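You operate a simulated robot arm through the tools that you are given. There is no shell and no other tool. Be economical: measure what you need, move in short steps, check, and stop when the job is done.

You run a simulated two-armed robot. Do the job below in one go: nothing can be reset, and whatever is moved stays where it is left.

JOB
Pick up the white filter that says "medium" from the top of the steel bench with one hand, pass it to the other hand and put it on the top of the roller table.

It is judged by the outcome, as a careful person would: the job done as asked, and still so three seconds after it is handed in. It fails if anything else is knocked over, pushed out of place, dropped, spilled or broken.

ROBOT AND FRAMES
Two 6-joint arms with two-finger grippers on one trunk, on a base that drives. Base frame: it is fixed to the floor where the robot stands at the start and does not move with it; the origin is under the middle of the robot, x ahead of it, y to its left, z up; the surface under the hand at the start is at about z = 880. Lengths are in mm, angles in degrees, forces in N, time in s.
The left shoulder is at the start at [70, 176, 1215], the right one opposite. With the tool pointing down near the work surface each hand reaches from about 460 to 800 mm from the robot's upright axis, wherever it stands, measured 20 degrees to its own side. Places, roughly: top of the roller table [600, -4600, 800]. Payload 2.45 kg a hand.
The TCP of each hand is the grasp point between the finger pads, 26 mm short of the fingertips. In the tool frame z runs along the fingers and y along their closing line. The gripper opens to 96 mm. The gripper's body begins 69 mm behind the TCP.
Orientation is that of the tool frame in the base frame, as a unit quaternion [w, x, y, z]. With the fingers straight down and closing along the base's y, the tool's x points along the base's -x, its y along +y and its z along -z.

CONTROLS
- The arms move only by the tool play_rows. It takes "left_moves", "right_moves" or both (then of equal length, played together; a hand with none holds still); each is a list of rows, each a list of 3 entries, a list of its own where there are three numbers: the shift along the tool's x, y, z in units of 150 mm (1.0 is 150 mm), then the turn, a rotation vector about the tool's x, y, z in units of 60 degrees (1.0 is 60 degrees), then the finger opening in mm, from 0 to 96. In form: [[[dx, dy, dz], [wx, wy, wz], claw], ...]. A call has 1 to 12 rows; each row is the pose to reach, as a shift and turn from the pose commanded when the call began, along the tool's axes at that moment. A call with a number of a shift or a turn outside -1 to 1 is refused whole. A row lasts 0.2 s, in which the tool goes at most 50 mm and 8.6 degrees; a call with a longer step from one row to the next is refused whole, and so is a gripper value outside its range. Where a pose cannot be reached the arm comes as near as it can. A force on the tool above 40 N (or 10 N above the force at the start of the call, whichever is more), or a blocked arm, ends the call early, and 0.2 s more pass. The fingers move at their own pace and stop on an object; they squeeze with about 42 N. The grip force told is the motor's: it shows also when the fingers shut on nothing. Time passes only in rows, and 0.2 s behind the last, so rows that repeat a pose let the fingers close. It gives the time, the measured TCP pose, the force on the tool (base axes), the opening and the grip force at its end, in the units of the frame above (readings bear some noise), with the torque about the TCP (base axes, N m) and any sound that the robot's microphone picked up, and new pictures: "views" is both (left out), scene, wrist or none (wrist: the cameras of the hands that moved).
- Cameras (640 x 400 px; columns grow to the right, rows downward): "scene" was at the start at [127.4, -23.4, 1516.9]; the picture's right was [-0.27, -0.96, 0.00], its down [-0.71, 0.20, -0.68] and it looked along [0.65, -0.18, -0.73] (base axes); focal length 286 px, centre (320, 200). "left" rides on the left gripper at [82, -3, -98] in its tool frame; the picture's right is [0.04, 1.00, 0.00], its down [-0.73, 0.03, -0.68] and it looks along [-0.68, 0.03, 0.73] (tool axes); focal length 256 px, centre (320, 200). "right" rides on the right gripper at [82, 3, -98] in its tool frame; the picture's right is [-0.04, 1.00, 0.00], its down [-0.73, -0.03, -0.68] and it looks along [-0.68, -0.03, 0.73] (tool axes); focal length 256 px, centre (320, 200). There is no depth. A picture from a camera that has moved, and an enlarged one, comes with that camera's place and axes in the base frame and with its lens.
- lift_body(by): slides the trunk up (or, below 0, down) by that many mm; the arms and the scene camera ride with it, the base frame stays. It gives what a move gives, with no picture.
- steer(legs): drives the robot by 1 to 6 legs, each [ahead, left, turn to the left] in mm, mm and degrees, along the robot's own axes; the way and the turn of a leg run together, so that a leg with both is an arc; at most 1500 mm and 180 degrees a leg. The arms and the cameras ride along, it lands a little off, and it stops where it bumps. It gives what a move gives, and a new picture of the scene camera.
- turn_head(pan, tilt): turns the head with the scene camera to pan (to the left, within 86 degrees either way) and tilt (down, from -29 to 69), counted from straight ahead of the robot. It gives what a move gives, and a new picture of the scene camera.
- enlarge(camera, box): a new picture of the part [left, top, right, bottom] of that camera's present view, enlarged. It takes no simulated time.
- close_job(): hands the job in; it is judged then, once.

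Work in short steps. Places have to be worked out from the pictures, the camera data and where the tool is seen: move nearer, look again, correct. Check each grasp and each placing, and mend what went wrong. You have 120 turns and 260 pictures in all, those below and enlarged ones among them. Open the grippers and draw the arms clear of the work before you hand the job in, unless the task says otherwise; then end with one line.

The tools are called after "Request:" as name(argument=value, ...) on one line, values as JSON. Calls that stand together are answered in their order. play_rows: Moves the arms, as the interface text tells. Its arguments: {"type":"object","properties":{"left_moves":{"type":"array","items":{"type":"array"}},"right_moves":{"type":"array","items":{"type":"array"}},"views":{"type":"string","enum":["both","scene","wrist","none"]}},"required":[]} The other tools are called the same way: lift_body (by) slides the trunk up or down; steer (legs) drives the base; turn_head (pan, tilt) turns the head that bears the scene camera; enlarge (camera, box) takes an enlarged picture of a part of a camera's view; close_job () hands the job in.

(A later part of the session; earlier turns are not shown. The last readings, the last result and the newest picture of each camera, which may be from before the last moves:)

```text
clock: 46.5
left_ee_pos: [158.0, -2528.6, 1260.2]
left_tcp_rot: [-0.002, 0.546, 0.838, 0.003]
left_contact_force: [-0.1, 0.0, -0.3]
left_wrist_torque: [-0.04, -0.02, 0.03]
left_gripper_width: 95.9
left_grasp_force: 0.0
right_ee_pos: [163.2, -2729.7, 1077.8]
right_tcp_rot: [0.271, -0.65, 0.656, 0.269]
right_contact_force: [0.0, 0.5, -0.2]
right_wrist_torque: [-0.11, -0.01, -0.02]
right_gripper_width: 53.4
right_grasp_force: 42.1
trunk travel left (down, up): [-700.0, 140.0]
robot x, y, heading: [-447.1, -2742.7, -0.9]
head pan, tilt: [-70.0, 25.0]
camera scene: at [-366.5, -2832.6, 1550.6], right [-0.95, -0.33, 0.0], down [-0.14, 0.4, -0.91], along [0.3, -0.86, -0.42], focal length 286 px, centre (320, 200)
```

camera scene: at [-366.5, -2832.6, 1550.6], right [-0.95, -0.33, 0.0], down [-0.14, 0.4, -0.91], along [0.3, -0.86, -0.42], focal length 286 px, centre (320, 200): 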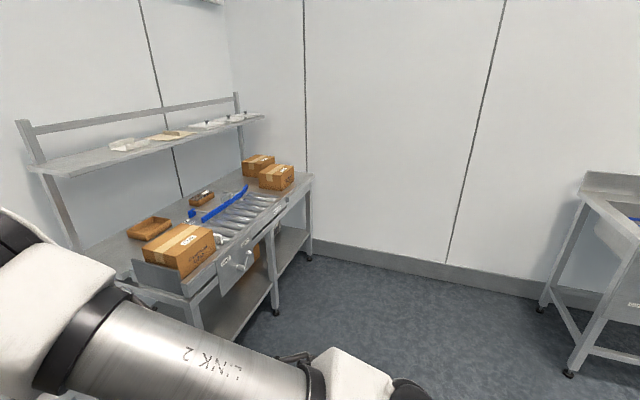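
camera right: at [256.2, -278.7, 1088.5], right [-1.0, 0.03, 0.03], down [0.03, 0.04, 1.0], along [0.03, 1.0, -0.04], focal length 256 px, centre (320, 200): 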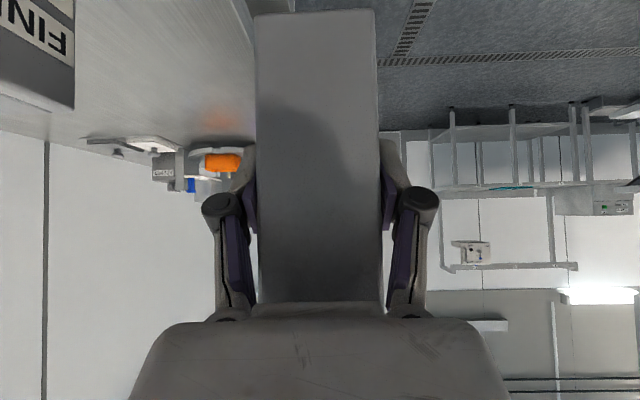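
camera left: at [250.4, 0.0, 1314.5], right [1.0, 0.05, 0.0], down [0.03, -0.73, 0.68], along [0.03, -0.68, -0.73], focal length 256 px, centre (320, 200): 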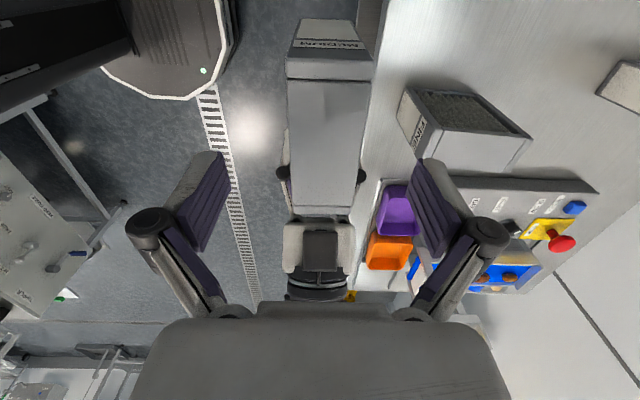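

I drive on another 1250 mm and look at the roller table from in front.

Request:
steer(legs=[[0, -1250, 0]])

Request:
turn_head(pan=-20, tilt=30)

```text
clock: 52.7
left_ee_pos: [124.1, -3792.5, 1260.4]
left_tcp_rot: [-0.002, 0.56, 0.829, 0.003]
left_contact_force: [-0.4, -0.1, 0.9]
left_wrist_torque: [0.0, -0.01, 0.01]
left_gripper_width: 95.9
left_grasp_force: 0.1
right_ee_pos: [123.1, -3992.5, 1076.9]
right_tcp_rot: [0.276, -0.64, 0.666, 0.265]
right_contact_force: [0.3, -0.5, 0.4]
right_wrist_torque: [-0.11, 0.01, 0.0]
right_gripper_width: 53.1
right_grasp_force: 41.8
trunk travel left (down, up): [-700.0, 140.0]
robot x, y, heading: [-487.5, -3990.6, -2.9]
head pan, tilt: [-70.0, 25.0]
camera scene: at [-410.1, -4079.5, 1550.6], right [-0.96, -0.3, 0.0], down [-0.13, 0.4, -0.91], along [0.27, -0.87, -0.42], focal length 286 px, centre (320, 200)
```

scene: 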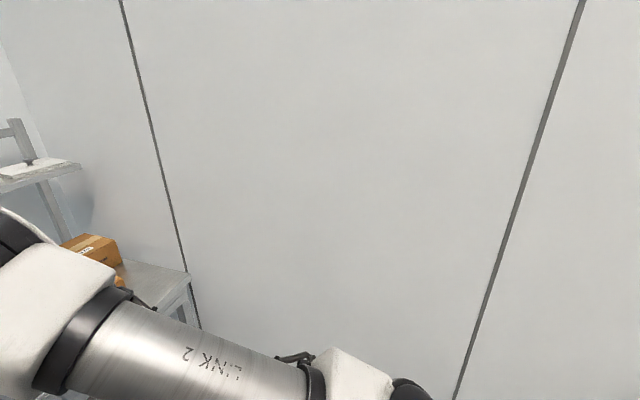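

```text
clock: 53.9
left_ee_pos: [122.8, -3793.5, 1261.7]
left_tcp_rot: [-0.002, 0.56, 0.829, 0.003]
left_contact_force: [-0.4, -0.9, 1.1]
left_wrist_torque: [0.02, -0.03, 0.0]
left_gripper_width: 96.0
left_grasp_force: 0.0
right_ee_pos: [122.4, -3991.5, 1076.2]
right_tcp_rot: [0.275, -0.64, 0.666, 0.266]
right_contact_force: [0.4, 0.0, 0.0]
right_wrist_torque: [-0.07, 0.0, -0.01]
right_gripper_width: 53.2
right_grasp_force: 42.2
trunk travel left (down, up): [-700.0, 140.0]
robot x, y, heading: [-487.8, -3986.5, -2.8]
head pan, tilt: [-20.0, 30.0]
camera scene: at [-354.0, -4027.0, 1542.6], right [-0.39, -0.92, 0.0], down [-0.46, 0.19, -0.87], along [0.8, -0.34, -0.5], focal length 286 px, centre (320, 200)
```

scene: 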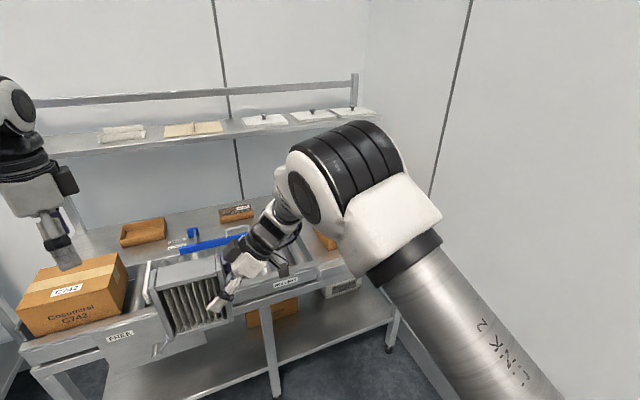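

I want a clearer view of the table's free area. I straighten the heading, shift another 300 mm right (well off the wall) and look ahead.

Request:
steer(legs=[[0, -300, 2.8]])

Request:
lift_body(by=130)

Request:
turn_head(pan=0, tilt=35)

```text
clock: 56.0
left_ee_pos: [105.3, -4059.8, 1258.7]
left_tcp_rot: [-0.001, 0.538, 0.843, 0.003]
left_contact_force: [-0.2, 0.7, 0.5]
left_wrist_torque: [-0.04, -0.01, -0.01]
left_gripper_width: 95.8
left_grasp_force: 0.0
right_ee_pos: [114.2, -4260.0, 1076.3]
right_tcp_rot: [-0.268, 0.658, -0.649, -0.272]
right_contact_force: [-0.4, 0.9, 0.0]
right_wrist_torque: [-0.07, 0.0, 0.0]
right_gripper_width: 53.3
right_grasp_force: 42.3
trunk travel left (down, up): [-700.0, 140.0]
robot x, y, heading: [-496.7, -4287.1, 0.2]
head pan, tilt: [-20.0, 30.0]
camera scene: at [-359.0, -4317.8, 1542.6], right [-0.34, -0.94, 0.0], down [-0.47, 0.17, -0.87], along [0.81, -0.29, -0.5], focal length 286 px, centre (320, 200)
```

scene: 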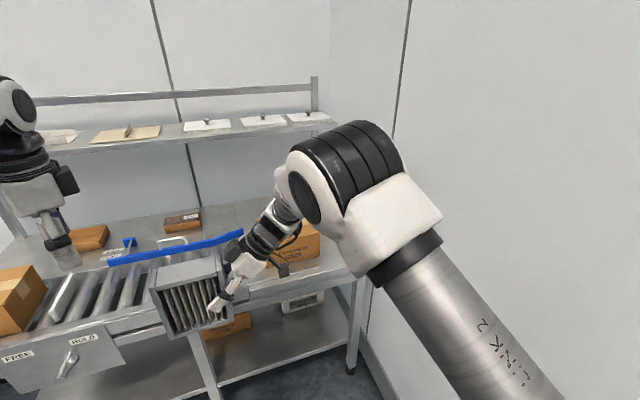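

```text
clock: 57.5
left_ee_pos: [106.5, -4061.4, 1390.0]
left_tcp_rot: [-0.002, 0.538, 0.843, 0.004]
left_contact_force: [0.0, 0.3, 0.1]
left_wrist_torque: [-0.03, 0.0, -0.02]
left_gripper_width: 95.9
left_grasp_force: 0.1
right_ee_pos: [115.2, -4261.1, 1208.0]
right_tcp_rot: [-0.268, 0.657, -0.649, -0.272]
right_contact_force: [-0.3, 0.5, -2.4]
right_wrist_torque: [-0.07, -0.02, -0.01]
right_gripper_width: 53.4
right_grasp_force: 41.6
trunk travel left (down, up): [-830.0, 10.0]
robot x, y, heading: [-497.9, -4288.8, 0.1]
head pan, tilt: [-20.0, 30.0]
```

```text
clock: 58.4
left_ee_pos: [106.7, -4058.8, 1390.8]
left_tcp_rot: [-0.002, 0.538, 0.843, 0.004]
left_contact_force: [0.2, 0.0, -0.2]
left_wrist_torque: [0.01, 0.01, -0.01]
left_gripper_width: 96.1
left_grasp_force: 0.2
right_ee_pos: [115.1, -4260.5, 1205.9]
right_tcp_rot: [-0.269, 0.657, -0.649, -0.273]
right_contact_force: [0.5, 0.1, -2.4]
right_wrist_torque: [-0.06, 0.0, 0.01]
right_gripper_width: 53.2
right_grasp_force: 42.0
trunk travel left (down, up): [-830.0, 10.0]
robot x, y, heading: [-492.3, -4288.1, 0.0]
head pan, tilt: [0.0, 35.0]
camera scene: at [-355.9, -4288.2, 1664.8], right [0.0, -1.0, 0.0], down [-0.57, 0.0, -0.82], along [0.82, 0.0, -0.57], focal length 286 px, centre (320, 200)
```

scene: 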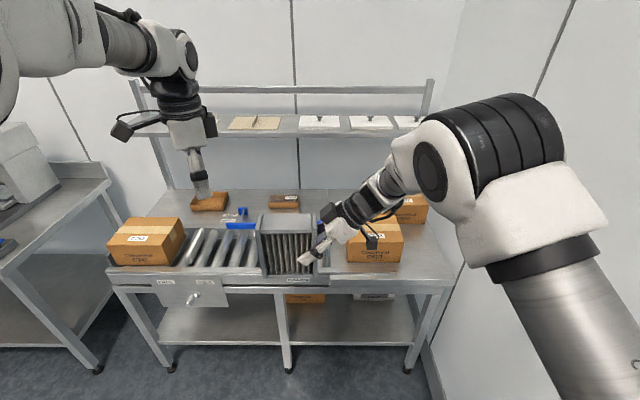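

I can see rollers left of centre, a box at the right, and flat area behind. The filter hides the middle, so I shift the base left 250 mm to see it.

Request:
steer(legs=[[0, 280, 0]])

Request:
turn_head(pan=-12, tilt=40)

```text
clock: 60.3
left_ee_pos: [108.1, -3788.9, 1390.4]
left_tcp_rot: [-0.001, 0.542, 0.84, 0.005]
left_contact_force: [0.2, -0.5, -0.2]
left_wrist_torque: [0.01, -0.05, 0.0]
left_gripper_width: 96.2
left_grasp_force: 0.1
right_ee_pos: [115.3, -3988.9, 1205.6]
right_tcp_rot: [-0.271, 0.654, -0.652, -0.272]
right_contact_force: [0.5, 0.4, -2.1]
right_wrist_torque: [-0.08, -0.03, -0.03]
right_gripper_width: 53.5
right_grasp_force: 41.7
trunk travel left (down, up): [-830.0, 10.0]
robot x, y, heading: [-494.3, -4007.2, -0.5]
head pan, tilt: [0.0, 35.0]
camera scene: at [-355.9, -4013.8, 1664.8], right [0.0, -1.0, 0.0], down [-0.57, 0.0, -0.82], along [0.82, 0.0, -0.57], focal length 286 px, centre (320, 200)
```

scene: 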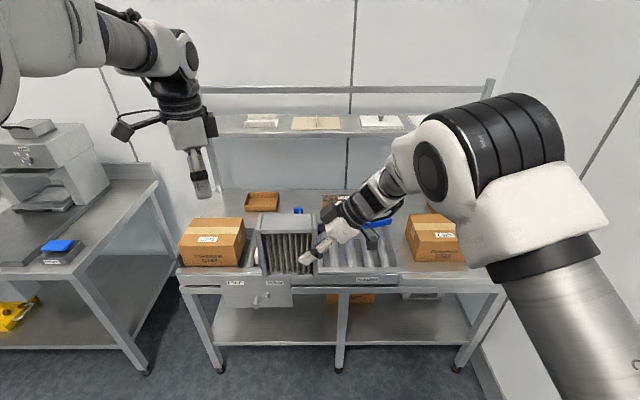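

```text
clock: 61.0
left_ee_pos: [108.1, -3787.4, 1391.0]
left_tcp_rot: [-0.002, 0.542, 0.841, 0.003]
left_contact_force: [-0.1, -0.9, -0.1]
left_wrist_torque: [0.02, 0.01, 0.02]
left_gripper_width: 96.2
left_grasp_force: 0.1
right_ee_pos: [115.1, -3987.3, 1206.1]
right_tcp_rot: [-0.27, 0.654, -0.652, -0.271]
right_contact_force: [0.3, 0.1, -2.9]
right_wrist_torque: [-0.06, -0.01, -0.02]
right_gripper_width: 53.2
right_grasp_force: 41.6
trunk travel left (down, up): [-830.0, 10.0]
robot x, y, heading: [-492.4, -4009.7, -0.1]
head pan, tilt: [-12.0, 40.0]
camera scene: at [-360.9, -4028.4, 1657.3], right [-0.21, -0.98, 0.0], down [-0.63, 0.14, -0.77], along [0.75, -0.16, -0.64], focal length 286 px, centre (320, 200)
```

scene: 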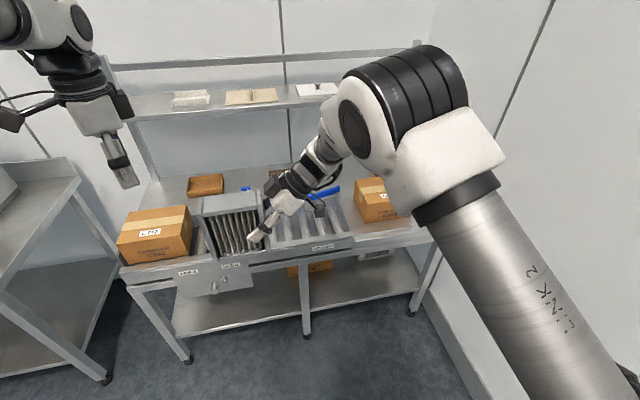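

I enlarge the table area to judge the rollers and the free flat space.

Request:
enlarge(camera="scene", box=[100, 150, 440, 290])

```text
1.88 times, centred on (270, 220) of scene
camera zoom: at [-360.9, -4028.4, 1657.3], right [-0.21, -0.98, 0.0], down [-0.63, 0.14, -0.77], along [0.75, -0.16, -0.64], focal length 539 px, centre (414, 162)
```

zoom: 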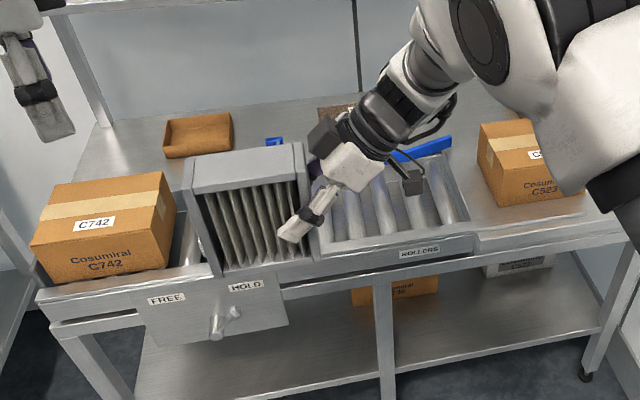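

The rollers have a HOLD/FREE lever, so flat surface is safer. There is a flat strip right of the rollers and in front of box C523, at about x 350–440, y -4340..-4640. I drive closer and look down at it.

Request:
steer(legs=[[0, -240, 0], [270, 0, 0]])

Request:
turn_head(pan=-8, tilt=55)

```text
clock: 64.3
left_ee_pos: [372.5, -4019.9, 1391.6]
left_tcp_rot: [-0.001, 0.541, 0.841, 0.004]
left_contact_force: [0.2, 0.2, -0.3]
left_wrist_torque: [0.03, -0.03, 0.03]
left_gripper_width: 95.8
left_grasp_force: 0.2
right_ee_pos: [380.9, -4220.9, 1207.6]
right_tcp_rot: [-0.271, 0.655, -0.652, -0.27]
right_contact_force: [-1.4, 0.1, -1.6]
right_wrist_torque: [-0.07, -0.01, -0.05]
right_gripper_width: 53.4
right_grasp_force: 42.1
trunk travel left (down, up): [-830.0, 10.0]
robot x, y, heading: [-231.1, -4238.8, 0.0]
head pan, tilt: [-12.0, 40.0]
camera scene: at [-96.7, -4261.1, 1657.5], right [-0.21, -0.98, 0.0], down [-0.63, 0.14, -0.77], along [0.75, -0.16, -0.64], focal length 286 px, centre (320, 200)
```

scene: 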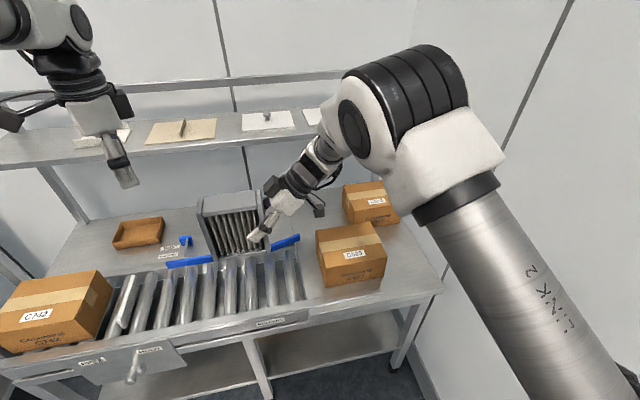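

```text
clock: 65.0
left_ee_pos: [376.2, -4019.1, 1389.9]
left_tcp_rot: [-0.003, 0.541, 0.841, 0.003]
left_contact_force: [0.1, 0.5, 0.4]
left_wrist_torque: [-0.03, 0.02, -0.02]
left_gripper_width: 95.9
left_grasp_force: 0.0
right_ee_pos: [382.9, -4218.8, 1205.4]
right_tcp_rot: [-0.27, 0.654, -0.652, -0.272]
right_contact_force: [-0.2, -0.8, -1.6]
right_wrist_torque: [-0.06, 0.0, 0.04]
right_gripper_width: 53.3
right_grasp_force: 42.4
trunk travel left (down, up): [-830.0, 10.0]
robot x, y, heading: [-229.2, -4243.4, -0.2]
head pan, tilt: [-8.0, 55.0]
camera scene: at [-104.7, -4252.8, 1636.5], right [-0.14, -0.99, 0.0], down [-0.81, 0.12, -0.57], along [0.57, -0.08, -0.82], focal length 286 px, centre (320, 200)
```

scene: 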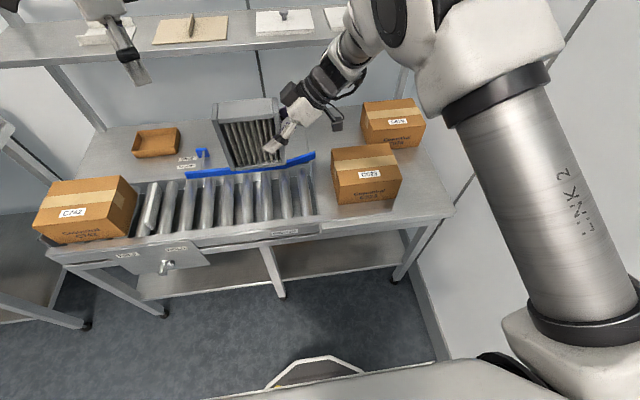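

I enlarge the right end of the table to measure the free flat areas.

Request:
enlarge(camera="scene", box=[280, 90, 480, 250])

```text
2.50 times, centred on (380, 170) of scene
camera zoom: at [-104.7, -4252.8, 1636.5], right [-0.14, -0.99, 0.0], down [-0.81, 0.12, -0.57], along [0.57, -0.08, -0.82], focal length 715 px, centre (170, 275)
```

zoom: 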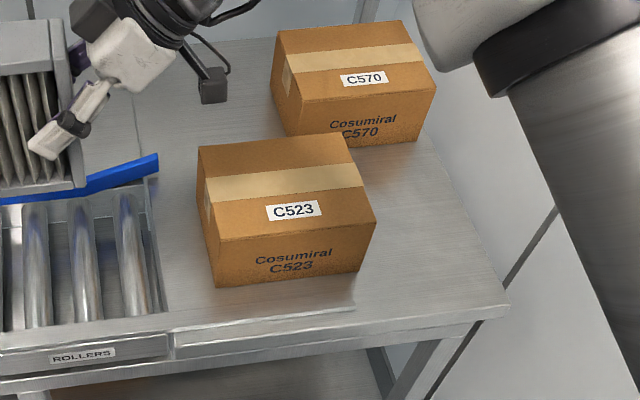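

The flat corner right of box C523 (x 365–670, y -4640..-4790) is a good free spot. I'll turn the held filter so its long axis points forward (a natural pose for the right hand), here in free air first, 60° while drawing back right.

Request:
play_rows(right_moves=[[[0.057, 0.041, -0.057], [0.071, 0, 0.071], 40], [[0.113, 0.083, -0.113], [0.141, 0, 0.141], 40], [[0.17, 0.124, -0.17], [0.212, 0, 0.212], 40], [[0.226, 0.165, -0.226], [0.283, 0, 0.283], 40], [[0.283, 0.207, -0.283], [0.354, 0, 0.354], 40], [[0.34, 0.248, -0.34], [0.424, 0, 0.424], 40], [[0.396, 0.289, -0.396], [0.495, 0, 0.495], 40], [[0.453, 0.33, -0.453], [0.566, 0, 0.566], 40], [[0.51, 0.372, -0.51], [0.636, 0, 0.636], 40], [[0.566, 0.413, -0.566], [0.707, 0, 0.707], 40], [[0.566, 0.413, -0.566], [0.707, 0, 0.707], 40]])

```text
clock: 67.5
left_ee_pos: [374.4, -4019.1, 1391.1]
left_tcp_rot: [-0.003, 0.542, 0.84, 0.003]
left_contact_force: [0.1, -0.1, 0.1]
left_wrist_torque: [-0.01, 0.0, -0.04]
left_gripper_width: 96.1
left_grasp_force: 0.1
right_ee_pos: [325.2, -4347.3, 1211.3]
right_tcp_rot: [0.376, -0.216, 0.894, 0.116]
right_contact_force: [-0.9, 0.9, -1.6]
right_wrist_torque: [-0.07, 0.09, 0.01]
right_gripper_width: 53.3
right_grasp_force: 42.1
trunk travel left (down, up): [-830.0, 10.0]
robot x, y, heading: [-225.4, -4240.2, -0.4]
head pan, tilt: [-8.0, 55.0]
camera scene: at [-105.6, -4252.8, 1636.6], right [-0.14, -0.99, 0.0], down [-0.81, 0.12, -0.57], along [0.57, -0.08, -0.82], focal length 286 px, centre (320, 200)
camera right: at [211.9, -4406.5, 1221.2], right [-0.45, 0.89, 0.07], down [0.05, -0.06, 1.0], along [0.89, 0.45, -0.02], focal length 256 px, centre (320, 200)
```

scene: 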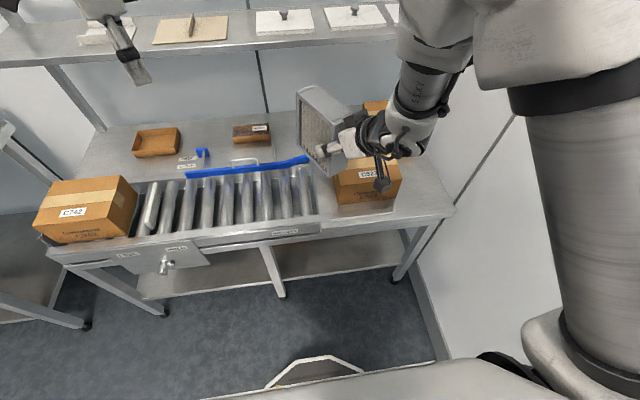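
right: 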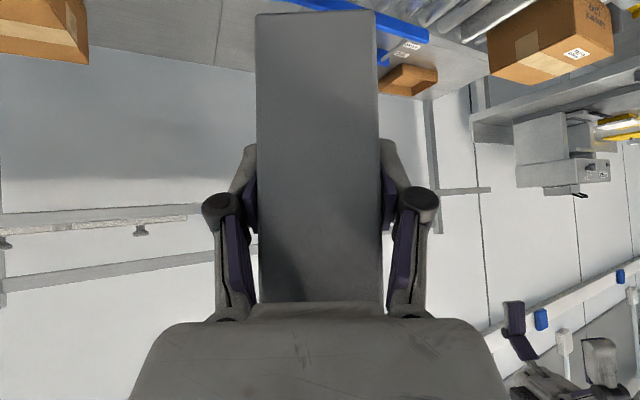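

Going well. I finish the last 28° of turn and bring the hand to its natural right-side place.

Request:
play_rows(right_moves=[[[0.078, -0.131, -0.068], [0.073, 0, 0.059], 40], [[0.156, -0.262, -0.136], [0.145, 0, 0.118], 40], [[0.234, -0.393, -0.204], [0.218, 0.01, 0.177], 40], [[0.312, -0.524, -0.272], [0.29, 0.01, 0.236], 40], [[0.39, -0.655, -0.34], [0.363, 0.01, 0.295], 40], [[0.39, -0.655, -0.34], [0.363, 0.01, 0.295], 40]])

```text
clock: 68.8
left_ee_pos: [375.6, -4021.1, 1391.1]
left_tcp_rot: [-0.002, 0.542, 0.841, 0.004]
left_contact_force: [-0.2, -0.9, -0.3]
left_wrist_torque: [0.0, 0.0, 0.0]
left_gripper_width: 96.0
left_grasp_force: 0.1
right_ee_pos: [301.6, -4430.3, 1230.3]
right_tcp_rot: [0.381, -0.003, 0.924, 0.008]
right_contact_force: [0.9, -0.8, -1.8]
right_wrist_torque: [0.0, 0.14, 0.0]
right_gripper_width: 53.1
right_grasp_force: 42.0
right hand out of reach, approached as far as the arm can: row 4, 5, 6
trunk travel left (down, up): [-830.0, 10.0]
robot x, y, heading: [-226.9, -4239.6, -0.2]
head pan, tilt: [-8.0, 55.0]
camera scene: at [-104.9, -4254.6, 1636.5], right [-0.14, -0.99, 0.0], down [-0.81, 0.12, -0.57], along [0.57, -0.08, -0.82], focal length 286 px, centre (320, 200)
camera right: at [173.2, -4429.3, 1243.7], right [0.02, 1.0, 0.04], down [0.04, -0.04, 1.0], along [1.0, -0.02, -0.04], focal length 256 px, centre (320, 200)
```

scene: 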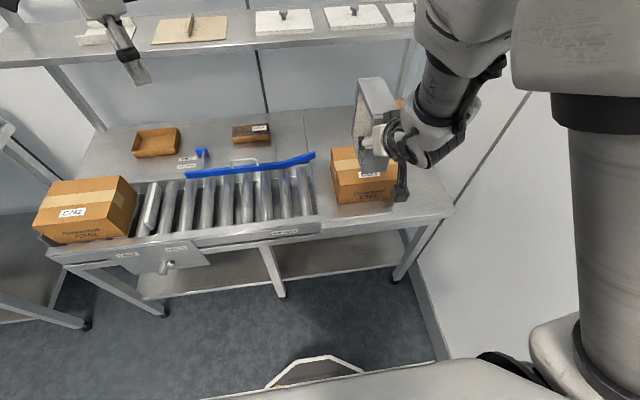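
right: 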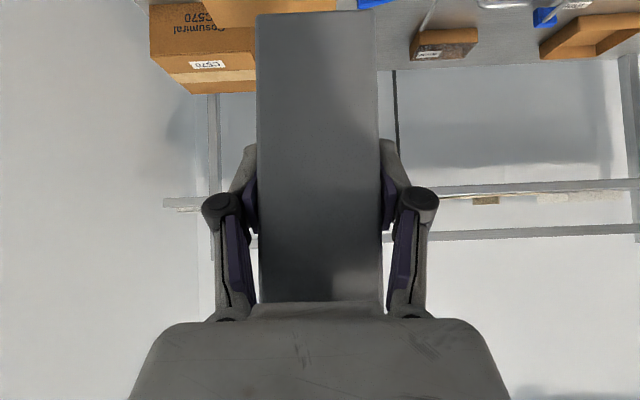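

The filter is oriented well. The wall is close at y ≈ -4890, so I'll approach the spot with the base turned about -20°. First I tuck the left hand back so it stays clear of the overhead shelf.

Request:
play_rows(left_moves=[[[0.12, -0.1, 0.1], [0, 0, -0.11], 96], [[0.24, -0.2, 0.2], [0, 0, -0.22], 96], [[0.36, -0.3, 0.3], [0, 0, -0.33], 96], [[0.48, -0.4, 0.4], [0, 0, -0.44], 96], [[0.6, -0.5, 0.5], [0, 0, -0.55], 96], [[0.72, -0.6, 0.6], [0, 0, -0.66], 96], [[0.84, -0.7, 0.7], [0, 0, -0.77], 96], [[0.95, -0.8, 0.8], [0, 0, -0.88], 96], [[0.95, -0.8, 0.8], [0, 0, -0.88], 96]], views="none")

Request:
steer(legs=[[0, -70, -20]])

```text
clock: 70.8
left_ee_pos: [210.3, -3935.3, 1271.5]
left_tcp_rot: [0.0, 0.111, 0.994, 0.003]
left_contact_force: [0.2, 0.3, -1.0]
left_wrist_torque: [0.02, -0.01, -0.01]
left_gripper_width: 95.7
left_grasp_force: 0.0
right_ee_pos: [301.5, -4428.9, 1232.4]
right_tcp_rot: [0.384, -0.004, 0.923, 0.008]
right_contact_force: [0.4, -0.1, -1.5]
right_wrist_torque: [0.01, 0.13, 0.01]
right_gripper_width: 53.2
right_grasp_force: 41.9
trunk travel left (down, up): [-830.0, 10.0]
robot x, y, heading: [-227.8, -4241.3, -0.5]
head pan, tilt: [-8.0, 55.0]
```

```text
clock: 72.3
left_ee_pos: [275.3, -4165.7, 1271.0]
left_tcp_rot: [0.0, 0.278, 0.96, 0.002]
left_contact_force: [0.4, 0.3, 0.7]
left_wrist_torque: [0.03, 0.0, 0.01]
left_gripper_width: 96.1
left_grasp_force: 0.1
right_ee_pos: [195.4, -4661.9, 1233.7]
right_tcp_rot: [0.379, 0.153, 0.911, -0.059]
right_contact_force: [1.0, -0.4, -1.6]
right_wrist_torque: [0.01, 0.08, -0.07]
right_gripper_width: 53.3
right_grasp_force: 42.1
trunk travel left (down, up): [-830.0, 10.0]
robot x, y, heading: [-239.0, -4308.2, -20.0]
head pan, tilt: [-8.0, 55.0]
camera scene: at [-127.7, -4358.7, 1636.6], right [-0.47, -0.88, 0.0], down [-0.72, 0.38, -0.57], along [0.51, -0.27, -0.82], focal length 286 px, centre (320, 200)
```

scene: 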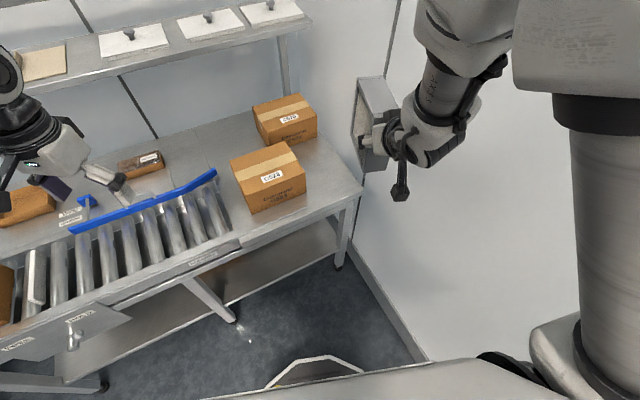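

The flat corner is confirmed: table corner at (365,-4795), box C523's right side near y -4610. Target TCP is about (442,-4691). I drive 150 mm ahead and 57 mm left along the robot's axes.

Request:
steer(legs=[[150, 57, 0]])

```text
clock: 73.7
left_ee_pos: [430.4, -4166.4, 1272.8]
left_tcp_rot: [0.002, 0.28, 0.96, 0.004]
left_contact_force: [-0.5, 0.4, 0.8]
left_wrist_torque: [0.01, -0.02, 0.0]
left_gripper_width: 96.0
left_grasp_force: 0.0
right_ee_pos: [349.2, -4662.2, 1234.5]
right_tcp_rot: [0.38, 0.158, 0.91, -0.057]
right_contact_force: [-0.4, -0.2, -1.9]
right_wrist_torque: [0.02, 0.06, 0.03]
right_gripper_width: 53.5
right_grasp_force: 41.9
trunk travel left (down, up): [-830.0, 10.0]
robot x, y, heading: [-82.7, -4302.8, -20.1]
head pan, tilt: [-8.0, 55.0]
camera scene: at [25.9, -4358.7, 1636.9], right [-0.47, -0.88, 0.0], down [-0.72, 0.39, -0.58], along [0.51, -0.27, -0.82], focal length 286 px, centre (320, 200)
```

scene: 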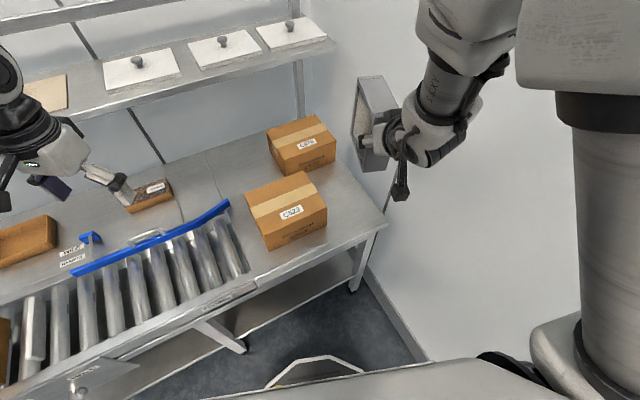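

The spot is confirmed from closer. I reach 97 mm forward with the right hand at this height, then lower the trunk 150 mm.

Request:
play_rows(right_moves=[[[-0.11, 0.01, 0.11], [0, 0, 0], 40], [[-0.22, 0.02, 0.22], [0, 0, 0], 40], [[-0.34, 0.03, 0.34], [0, 0, 0], 40], [[-0.457, 0.03, 0.457], [0, 0, 0], 40], [[-0.457, 0.03, 0.457], [0, 0, 0], 40]], views="none")

Request:
lift_body(by=-150)

Request:
turn_head(pan=-15, tilt=55)

```text
clock: 74.9
left_ee_pos: [433.8, -4165.6, 1272.0]
left_tcp_rot: [0.001, 0.281, 0.96, 0.003]
left_contact_force: [0.5, -0.5, 0.0]
left_wrist_torque: [-0.01, -0.04, -0.01]
left_gripper_width: 96.0
left_grasp_force: 0.0
right_ee_pos: [442.4, -4688.3, 1236.1]
right_tcp_rot: [0.377, 0.156, 0.912, -0.054]
right_contact_force: [-0.4, -0.5, -1.5]
right_wrist_torque: [0.0, 0.05, 0.02]
right_gripper_width: 53.3
right_grasp_force: 42.0
trunk travel left (down, up): [-830.0, 10.0]
robot x, y, heading: [-80.2, -4306.2, -20.1]
head pan, tilt: [-8.0, 55.0]
```

```text
clock: 76.7
left_ee_pos: [432.2, -4167.1, 1121.8]
left_tcp_rot: [0.001, 0.281, 0.96, 0.003]
left_contact_force: [-0.2, -0.4, 0.4]
left_wrist_torque: [0.0, -0.02, -0.02]
left_gripper_width: 96.1
left_grasp_force: 0.0
right_ee_pos: [442.9, -4688.5, 1084.7]
right_tcp_rot: [0.376, 0.155, 0.912, -0.053]
right_contact_force: [0.8, -0.1, -2.4]
right_wrist_torque: [0.05, 0.08, 0.01]
right_gripper_width: 53.5
right_grasp_force: 41.9
trunk travel left (down, up): [-680.0, 160.0]
robot x, y, heading: [-82.4, -4306.8, -20.0]
head pan, tilt: [-8.0, 55.0]
```

```text
clock: 77.4
left_ee_pos: [434.6, -4167.1, 1120.8]
left_tcp_rot: [0.001, 0.281, 0.96, 0.004]
left_contact_force: [0.4, 0.6, -0.3]
left_wrist_torque: [-0.01, -0.01, -0.01]
left_gripper_width: 95.9
left_grasp_force: 0.0
right_ee_pos: [442.5, -4688.7, 1085.5]
right_tcp_rot: [0.377, 0.157, 0.911, -0.054]
right_contact_force: [-0.2, -0.8, -2.4]
right_wrist_torque: [0.04, 0.07, -0.01]
right_gripper_width: 53.6
right_grasp_force: 41.7
trunk travel left (down, up): [-680.0, 160.0]
robot x, y, heading: [-78.7, -4304.9, -20.1]
head pan, tilt: [-15.0, 55.0]
camera scene: at [25.2, -4366.0, 1486.6], right [-0.58, -0.82, 0.0], down [-0.67, 0.47, -0.57], along [0.47, -0.33, -0.82], focal length 286 px, centre (320, 200)
```

scene: 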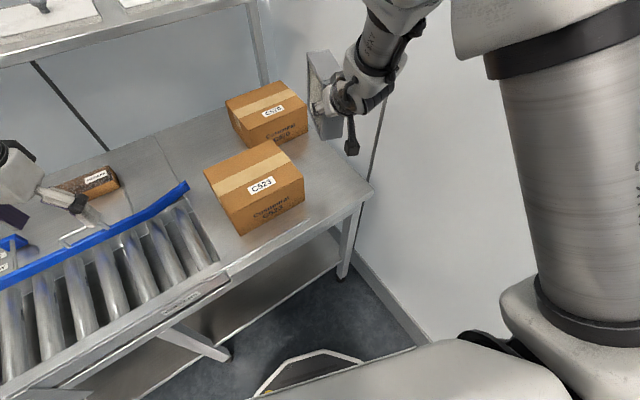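

The projected footprint falls on the free flat area right of box C523. I lower the filter with the arm by 165 mm (bottom then about 45 mm above the top) and look.

Request:
play_rows(right_moves=[[[0.15, 0, 0.15], [0, 0, 0], 40], [[0.3, 0, 0.3], [0, 0, 0], 40], [[0.45, 0, 0.45], [0, 0, 0], 40], [[0.6, 0, 0.6], [0, 0, 0], 40], [[0.72, 0, 0.72], [0, 0, 0], 40], [[0.778, 0, 0.778], [0, 0, 0], 40], [[0.778, 0, 0.778], [0, 0, 0], 40]])

```text
clock: 79.0
left_ee_pos: [433.3, -4166.2, 1121.6]
left_tcp_rot: [0.001, 0.28, 0.96, 0.004]
left_contact_force: [0.1, 0.5, 0.4]
left_wrist_torque: [0.01, 0.01, -0.03]
left_gripper_width: 96.1
left_grasp_force: 0.0
right_ee_pos: [461.9, -4725.9, 945.0]
right_tcp_rot: [0.371, 0.137, 0.918, -0.004]
right_contact_force: [-0.2, -0.3, -2.0]
right_wrist_torque: [0.03, 0.03, 0.01]
right_gripper_width: 53.6
right_grasp_force: 41.7
right hand out of reach, approached as far as the arm can: row 1, 2, 3, 4, 5, 6, 7
trunk travel left (down, up): [-680.0, 160.0]
robot x, y, heading: [-82.3, -4304.4, -20.1]
head pan, tilt: [-15.0, 55.0]
camera scene: at [25.3, -4366.3, 1486.6], right [-0.58, -0.82, 0.0], down [-0.67, 0.47, -0.57], along [0.47, -0.33, -0.82], focal length 286 px, centre (320, 200)
camera right: at [340.3, -4692.2, 961.4], right [0.28, 0.95, 0.12], down [0.03, -0.14, 0.99], along [0.96, -0.27, -0.07], focal length 256 px, centre (320, 200)
```

scene: 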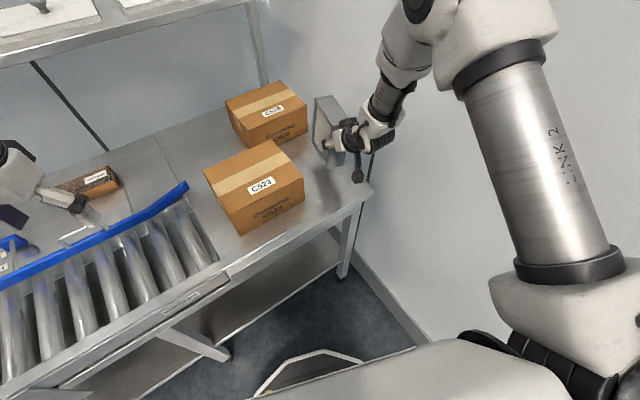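
right: 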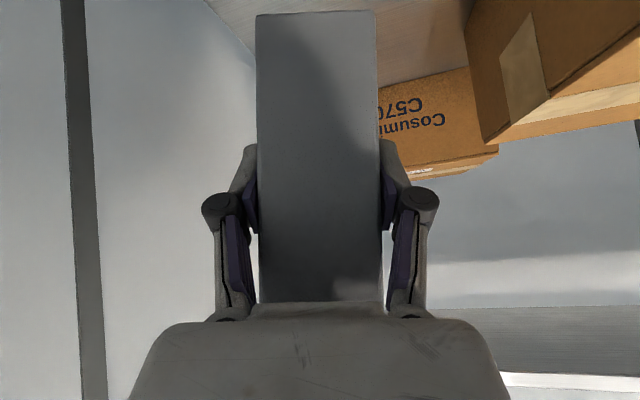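

The arm hit a joint limit in this wrist yaw: the hand drifted right and tilted slightly, still 45+ mm clear of everything. Turning the hand about 25° to the left should be in its easy range. I do that while rising a little, with the filter then nearly along x.

Request:
play_rows(right_moves=[[[0.0, 0.016, -0.06], [-0.04, 0, -0.07], 40], [[0.02, 0.032, -0.18], [-0.09, 0, -0.143], 40], [[0.03, 0.05, -0.18], [-0.134, -0.005, -0.215], 40], [[0.05, 0.064, -0.18], [-0.179, -0.006, -0.286], 40], [[0.05, 0.064, -0.18], [-0.224, -0.008, -0.358], 40], [[0.05, 0.064, -0.18], [-0.224, -0.008, -0.358], 40]])

```text
clock: 80.4
left_ee_pos: [434.1, -4167.7, 1121.2]
left_tcp_rot: [0.001, 0.28, 0.96, 0.003]
left_contact_force: [-0.7, -0.5, 0.6]
left_wrist_torque: [-0.01, 0.0, -0.03]
left_gripper_width: 96.0
left_grasp_force: 0.0
right_ee_pos: [441.2, -4707.1, 956.6]
right_tcp_rot: [0.381, -0.082, 0.92, 0.035]
right_contact_force: [-0.4, -0.2, -1.6]
right_wrist_torque: [-0.03, 0.11, 0.01]
right_gripper_width: 53.6
right_grasp_force: 42.4
trunk travel left (down, up): [-680.0, 160.0]
robot x, y, heading: [-81.0, -4305.7, -20.2]
head pan, tilt: [-15.0, 55.0]
camera scene: at [25.7, -4365.8, 1486.5], right [-0.58, -0.82, 0.0], down [-0.67, 0.47, -0.57], along [0.47, -0.33, -0.82], focal length 286 px, centre (320, 200)
camera right: at [316.1, -4727.9, 969.2], right [-0.15, 0.99, 0.03], down [0.04, -0.02, 1.0], along [0.99, 0.15, -0.04], focal length 256 px, centre (320, 200)
```

scene: 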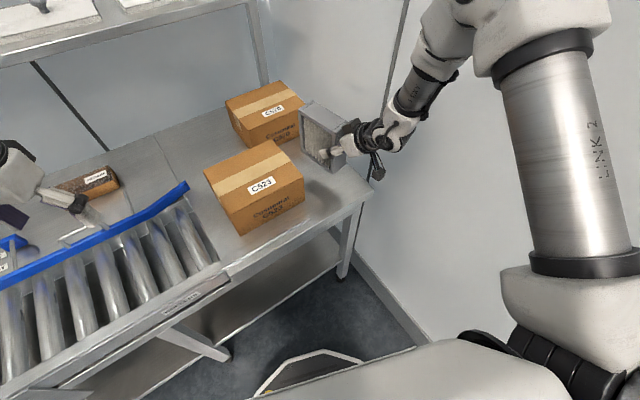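
right: 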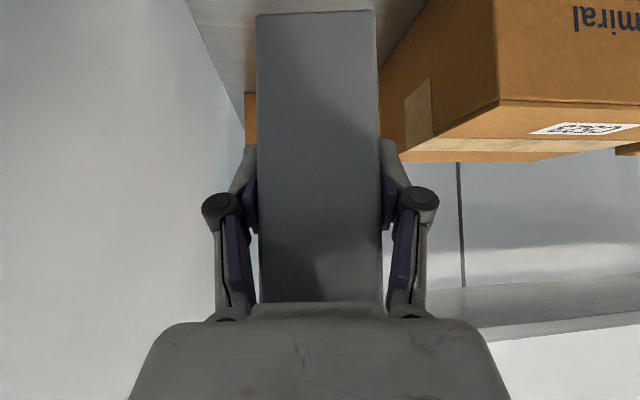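

The pose is exactly as commanded. Next I lower straight down 55 mm (filter bottom about 25 mm above the top).

Request:
play_rows(right_moves=[[[0.09, 0, 0.09], [0, 0, 0], 40], [[0.18, 0, 0.18], [0, 0, 0], 40], [[0.26, 0, 0.26], [0, 0, 0], 40], [[0.26, 0, 0.26], [0, 0, 0], 40]])

Request:
enlarge(camera="scene", box=[220, 80, 420, 220])

```text
clock: 81.4
left_ee_pos: [432.2, -4167.6, 1121.6]
left_tcp_rot: [0.001, 0.281, 0.96, 0.004]
left_contact_force: [0.1, 0.3, 0.3]
left_wrist_torque: [0.03, -0.03, -0.01]
left_gripper_width: 96.2
left_grasp_force: 0.1
right_ee_pos: [440.7, -4708.1, 900.5]
right_tcp_rot: [0.381, -0.08, 0.92, 0.034]
right_contact_force: [-0.1, 0.6, -2.4]
right_wrist_torque: [-0.03, 0.08, 0.01]
right_gripper_width: 53.4
right_grasp_force: 42.5
trunk travel left (down, up): [-680.0, 160.0]
robot x, y, heading: [-86.6, -4304.0, -20.1]
head pan, tilt: [-15.0, 55.0]
camera scene: at [25.2, -4366.0, 1486.6], right [-0.58, -0.82, 0.0], down [-0.67, 0.47, -0.57], along [0.47, -0.33, -0.82], focal length 286 px, centre (320, 200)
camera right: at [315.5, -4728.4, 913.0], right [-0.15, 0.99, 0.03], down [0.04, -0.02, 1.0], along [0.99, 0.15, -0.04], focal length 256 px, centre (320, 200)
```

scene: 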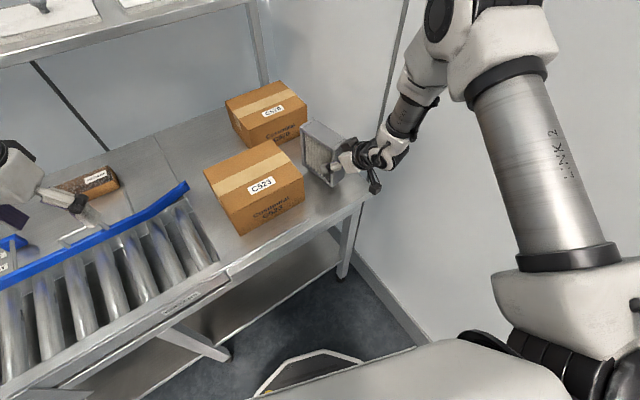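
right: 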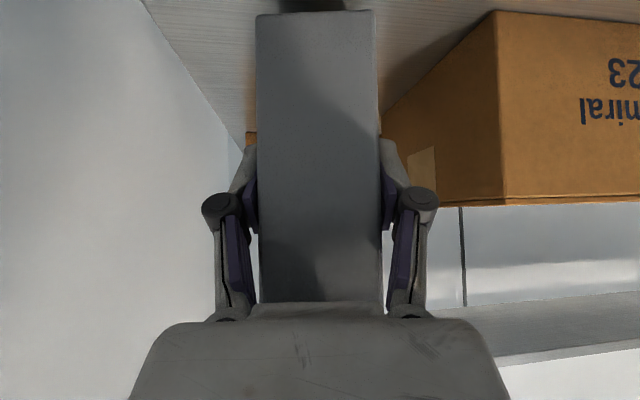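

```text
2.86 times, centred on (320, 150) of scene
camera zoom: at [25.2, -4366.0, 1486.6], right [-0.58, -0.82, 0.0], down [-0.67, 0.47, -0.57], along [0.47, -0.33, -0.82], focal length 818 px, centre (320, 343)
```

zoom: 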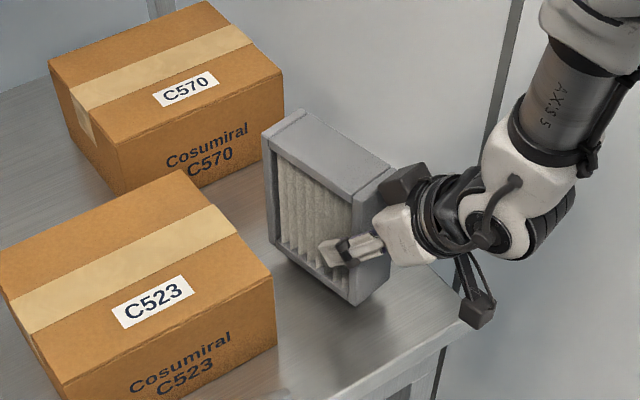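

Hanging neatly above the free area. I lower in small steps toward contact (expected TCP z ≈ 875).

Request:
play_rows(right_moves=[[[0.04, 0, 0.04], [0, 0, 0], 40], [[0.07, 0, 0.07], [0, 0, 0], 40], [[0.085, 0, 0.085], [0, 0, 0], 40], [[0.1, 0, 0.1], [0, 0, 0], 40], [[0.1, 0, 0.1], [0, 0, 0], 40]], views="none")

```text
clock: 82.6
left_ee_pos: [433.7, -4167.8, 1121.7]
left_tcp_rot: [0.0, 0.281, 0.96, 0.003]
left_contact_force: [-0.1, 1.2, -0.1]
left_wrist_torque: [0.0, 0.0, 0.04]
left_gripper_width: 96.1
left_grasp_force: 0.0
right_ee_pos: [444.3, -4707.0, 879.4]
right_tcp_rot: [0.38, -0.081, 0.921, 0.038]
right_contact_force: [0.9, 0.2, -2.3]
right_wrist_torque: [-0.03, 0.09, -0.02]
right_gripper_width: 53.1
right_grasp_force: 42.0
trunk travel left (down, up): [-680.0, 160.0]
robot x, y, heading: [-79.1, -4307.5, -20.0]
head pan, tilt: [-15.0, 55.0]
```

No contact yet. Down another few millimetres in fine steps.

Request:
play_rows(right_moves=[[[0.01, 0, 0.01], [0, 0, 0], 40], [[0.02, 0, 0.02], [0, 0, 0], 40], [[0.03, 0, 0.03], [0, 0, 0], 40], [[0.03, 0, 0.03], [0, 0, 0], 40]], views="none")

```text
clock: 83.6
left_ee_pos: [429.9, -4165.4, 1123.0]
left_tcp_rot: [0.003, 0.281, 0.96, 0.003]
left_contact_force: [0.5, 0.3, 0.7]
left_wrist_torque: [0.01, 0.02, 0.01]
left_gripper_width: 96.1
left_grasp_force: 0.1
right_ee_pos: [442.3, -4708.0, 876.7]
right_tcp_rot: [0.382, -0.081, 0.92, 0.036]
right_contact_force: [-2.8, 2.8, 20.1]
right_wrist_torque: [-0.16, -0.97, 0.2]
right_gripper_width: 53.4
right_grasp_force: 42.5
right hand out of reach, approached as far as the arm can: row 3, 4
trunk travel left (down, up): [-680.0, 160.0]
robot x, y, heading: [-83.3, -4304.9, -19.9]
head pan, tilt: [-15.0, 55.0]
```

Contact: 20 N upward, so the filter stands on the top. I open gently to 70 mm and back out along the fingers.

Request:
play_rows(right_moves=[[[0, 0, 0], [0, 0, 0], 56], [[0, 0, 0], [0, 0, 0], 64], [[0, 0, 0], [0, 0, 0], 72], [[0, 0, 0], [0, 0, 0], 72]])

Request:
enlarge(camera="scene", box=[220, 80, 420, 220])

```text
clock: 84.6
left_ee_pos: [434.9, -4166.6, 1122.0]
left_tcp_rot: [0.001, 0.281, 0.96, 0.003]
left_contact_force: [-0.8, -0.3, 0.7]
left_wrist_torque: [0.02, 0.03, 0.01]
left_gripper_width: 96.0
left_grasp_force: 0.1
right_ee_pos: [443.2, -4710.0, 873.9]
right_tcp_rot: [0.379, -0.08, 0.921, 0.038]
right_contact_force: [-0.2, 1.0, 0.5]
right_wrist_torque: [0.01, -0.03, -0.01]
right_gripper_width: 72.0
right_grasp_force: 0.0
trunk travel left (down, up): [-680.0, 160.0]
robot x, y, heading: [-84.2, -4307.1, -20.0]
head pan, tilt: [-15.0, 55.0]
camera scene: at [24.9, -4365.8, 1486.6], right [-0.58, -0.82, 0.0], down [-0.67, 0.47, -0.57], along [0.47, -0.33, -0.82], focal length 286 px, centre (320, 200)
camera right: at [317.8, -4728.8, 885.9], right [-0.15, 0.99, 0.04], down [0.05, -0.03, 1.0], along [0.99, 0.15, -0.04], focal length 256 px, centre (320, 200)
```

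scene: 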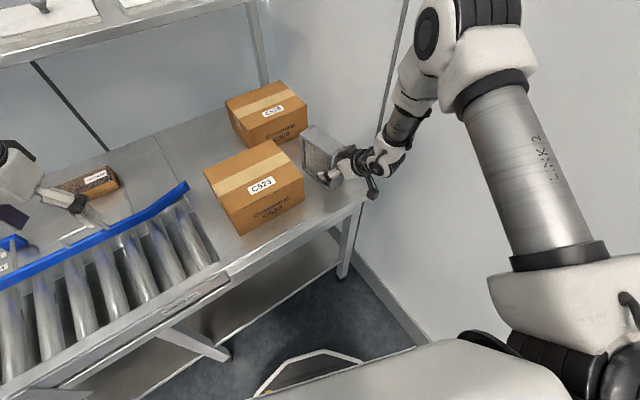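
right: 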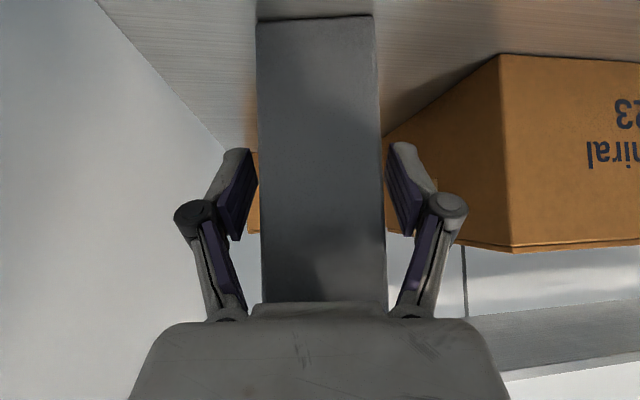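

```text
2.86 times, centred on (320, 150) of scene
camera zoom: at [24.9, -4365.8, 1486.6], right [-0.58, -0.82, 0.0], down [-0.67, 0.47, -0.57], along [0.47, -0.33, -0.82], focal length 818 px, centre (320, 343)
```

zoom: 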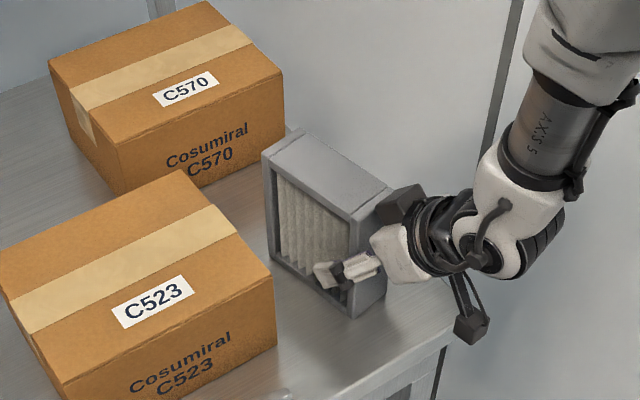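

The filter stands upright by itself. I open fully and back out along the finger direction.

Request:
play_rows(right_moves=[[[0, 0, 0], [0, 0, 0], 92], [[0, 0, -0.1], [0, 0, 0], 92], [[0, 0, -0.3], [0, 0, 0], 92], [[0, 0, -0.55], [0, 0, 0], 92], [[0, 0, -0.8], [0, 0, 0], 92], [[0, 0, -0.95], [0, 0, 0], 92], [[0, 0, -0.95], [0, 0, 0], 92]])

Request:
enlarge(camera="scene", box=[220, 80, 420, 220])

```text
clock: 86.2
left_ee_pos: [434.7, -4167.6, 1121.7]
left_tcp_rot: [0.001, 0.28, 0.96, 0.003]
left_contact_force: [-0.2, 0.7, -0.3]
left_wrist_torque: [0.0, 0.04, -0.01]
left_gripper_width: 96.0
left_grasp_force: 0.0
right_ee_pos: [400.3, -4728.6, 993.5]
right_tcp_rot: [0.378, -0.08, 0.921, 0.038]
right_contact_force: [-0.2, -0.9, -0.1]
right_wrist_torque: [-0.01, -0.01, -0.01]
right_gripper_width: 91.9
right_grasp_force: 0.0
right hand out of reach, approached as far as the arm can: row 2, 3, 4, 5, 6, 7
trunk travel left (down, up): [-680.0, 160.0]
robot x, y, heading: [-81.1, -4305.1, -20.0]
head pan, tilt: [-15.0, 55.0]
camera scene: at [26.3, -4365.8, 1486.5], right [-0.58, -0.82, 0.0], down [-0.67, 0.47, -0.57], along [0.47, -0.33, -0.82], focal length 286 px, centre (320, 200)
camera right: at [273.8, -4748.8, 1007.0], right [-0.15, 0.99, 0.04], down [0.05, -0.03, 1.0], along [0.99, 0.15, -0.04], focal length 256 px, centre (320, 200)
```

scene: 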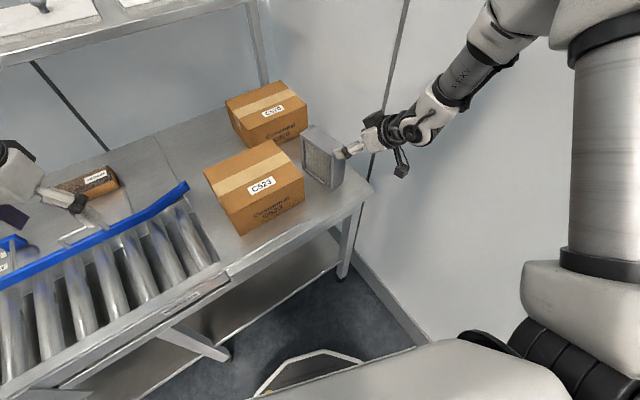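
right: 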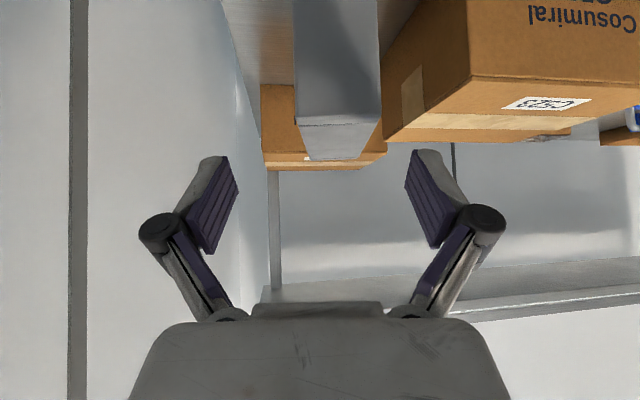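

```text
2.86 times, centred on (320, 150) of scene
camera zoom: at [26.3, -4365.8, 1486.5], right [-0.58, -0.82, 0.0], down [-0.67, 0.47, -0.57], along [0.47, -0.33, -0.82], focal length 818 px, centre (320, 343)
```

zoom: 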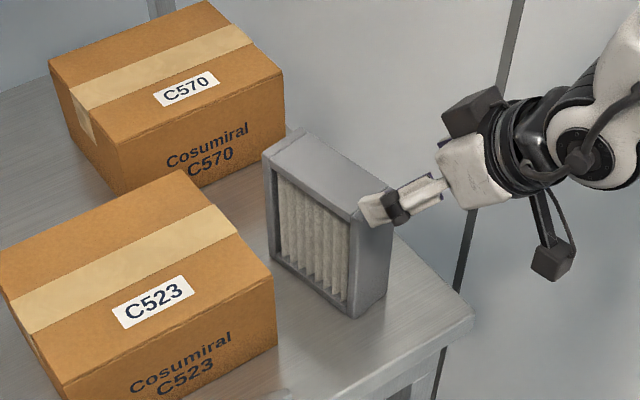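

The filter stands upright and free, and the boxes are untouched. I raise the trunk and back away to clear the arms.

Request:
lift_body(by=130)

Request:
steer(legs=[[-300, 0, 0]])

Request:
enlarge(camera="scene", box=[160, 60, 440, 240])

```text
clock: 87.7
left_ee_pos: [433.4, -4167.3, 1252.3]
left_tcp_rot: [0.001, 0.281, 0.96, 0.004]
left_contact_force: [-0.3, -0.2, 0.3]
left_wrist_torque: [0.02, 0.01, 0.01]
left_gripper_width: 95.8
left_grasp_force: 0.1
right_ee_pos: [399.5, -4727.6, 1123.9]
right_tcp_rot: [0.378, -0.082, 0.921, 0.039]
right_contact_force: [1.0, -0.2, 1.7]
right_wrist_torque: [-0.01, 0.02, 0.0]
right_gripper_width: 92.1
right_grasp_force: 0.1
trunk travel left (down, up): [-810.0, 30.0]
robot x, y, heading: [-78.0, -4302.8, -20.4]
head pan, tilt: [-15.0, 55.0]
```

```text
clock: 89.8
left_ee_pos: [148.1, -4065.4, 1250.0]
left_tcp_rot: [0.001, 0.283, 0.959, 0.003]
left_contact_force: [0.8, 0.5, -0.1]
left_wrist_torque: [-0.02, 0.03, -0.01]
left_gripper_width: 96.3
left_grasp_force: 0.1
right_ee_pos: [111.3, -4625.8, 1123.4]
right_tcp_rot: [0.378, -0.079, 0.922, 0.036]
right_contact_force: [0.6, -0.9, -1.0]
right_wrist_torque: [0.01, 0.0, 0.01]
right_gripper_width: 91.9
right_grasp_force: 0.1
trunk travel left (down, up): [-810.0, 30.0]
robot x, y, heading: [-370.1, -4196.9, -20.6]
head pan, tilt: [-15.0, 55.0]
camera scene: at [-260.4, -4261.0, 1616.3], right [-0.58, -0.81, 0.0], down [-0.67, 0.48, -0.57], along [0.47, -0.33, -0.82], focal length 286 px, centre (320, 200)
```

scene: 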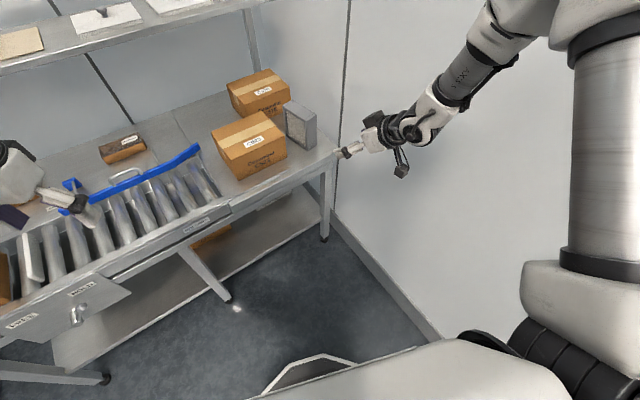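

```text
2.22 times, centred on (300, 150) of scene
camera zoom: at [-260.4, -4261.0, 1616.3], right [-0.58, -0.81, 0.0], down [-0.67, 0.48, -0.57], along [0.47, -0.33, -0.82], focal length 636 px, centre (364, 311)
```

zoom: 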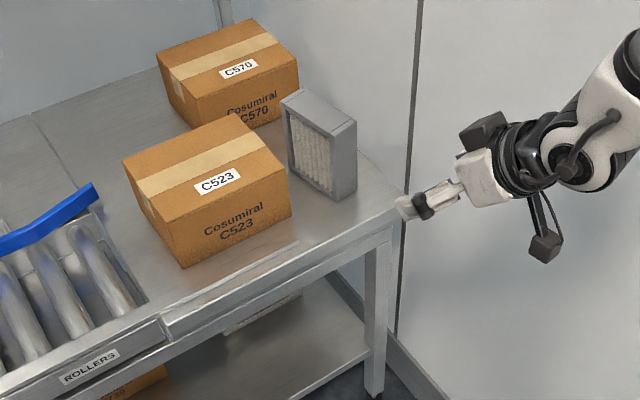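

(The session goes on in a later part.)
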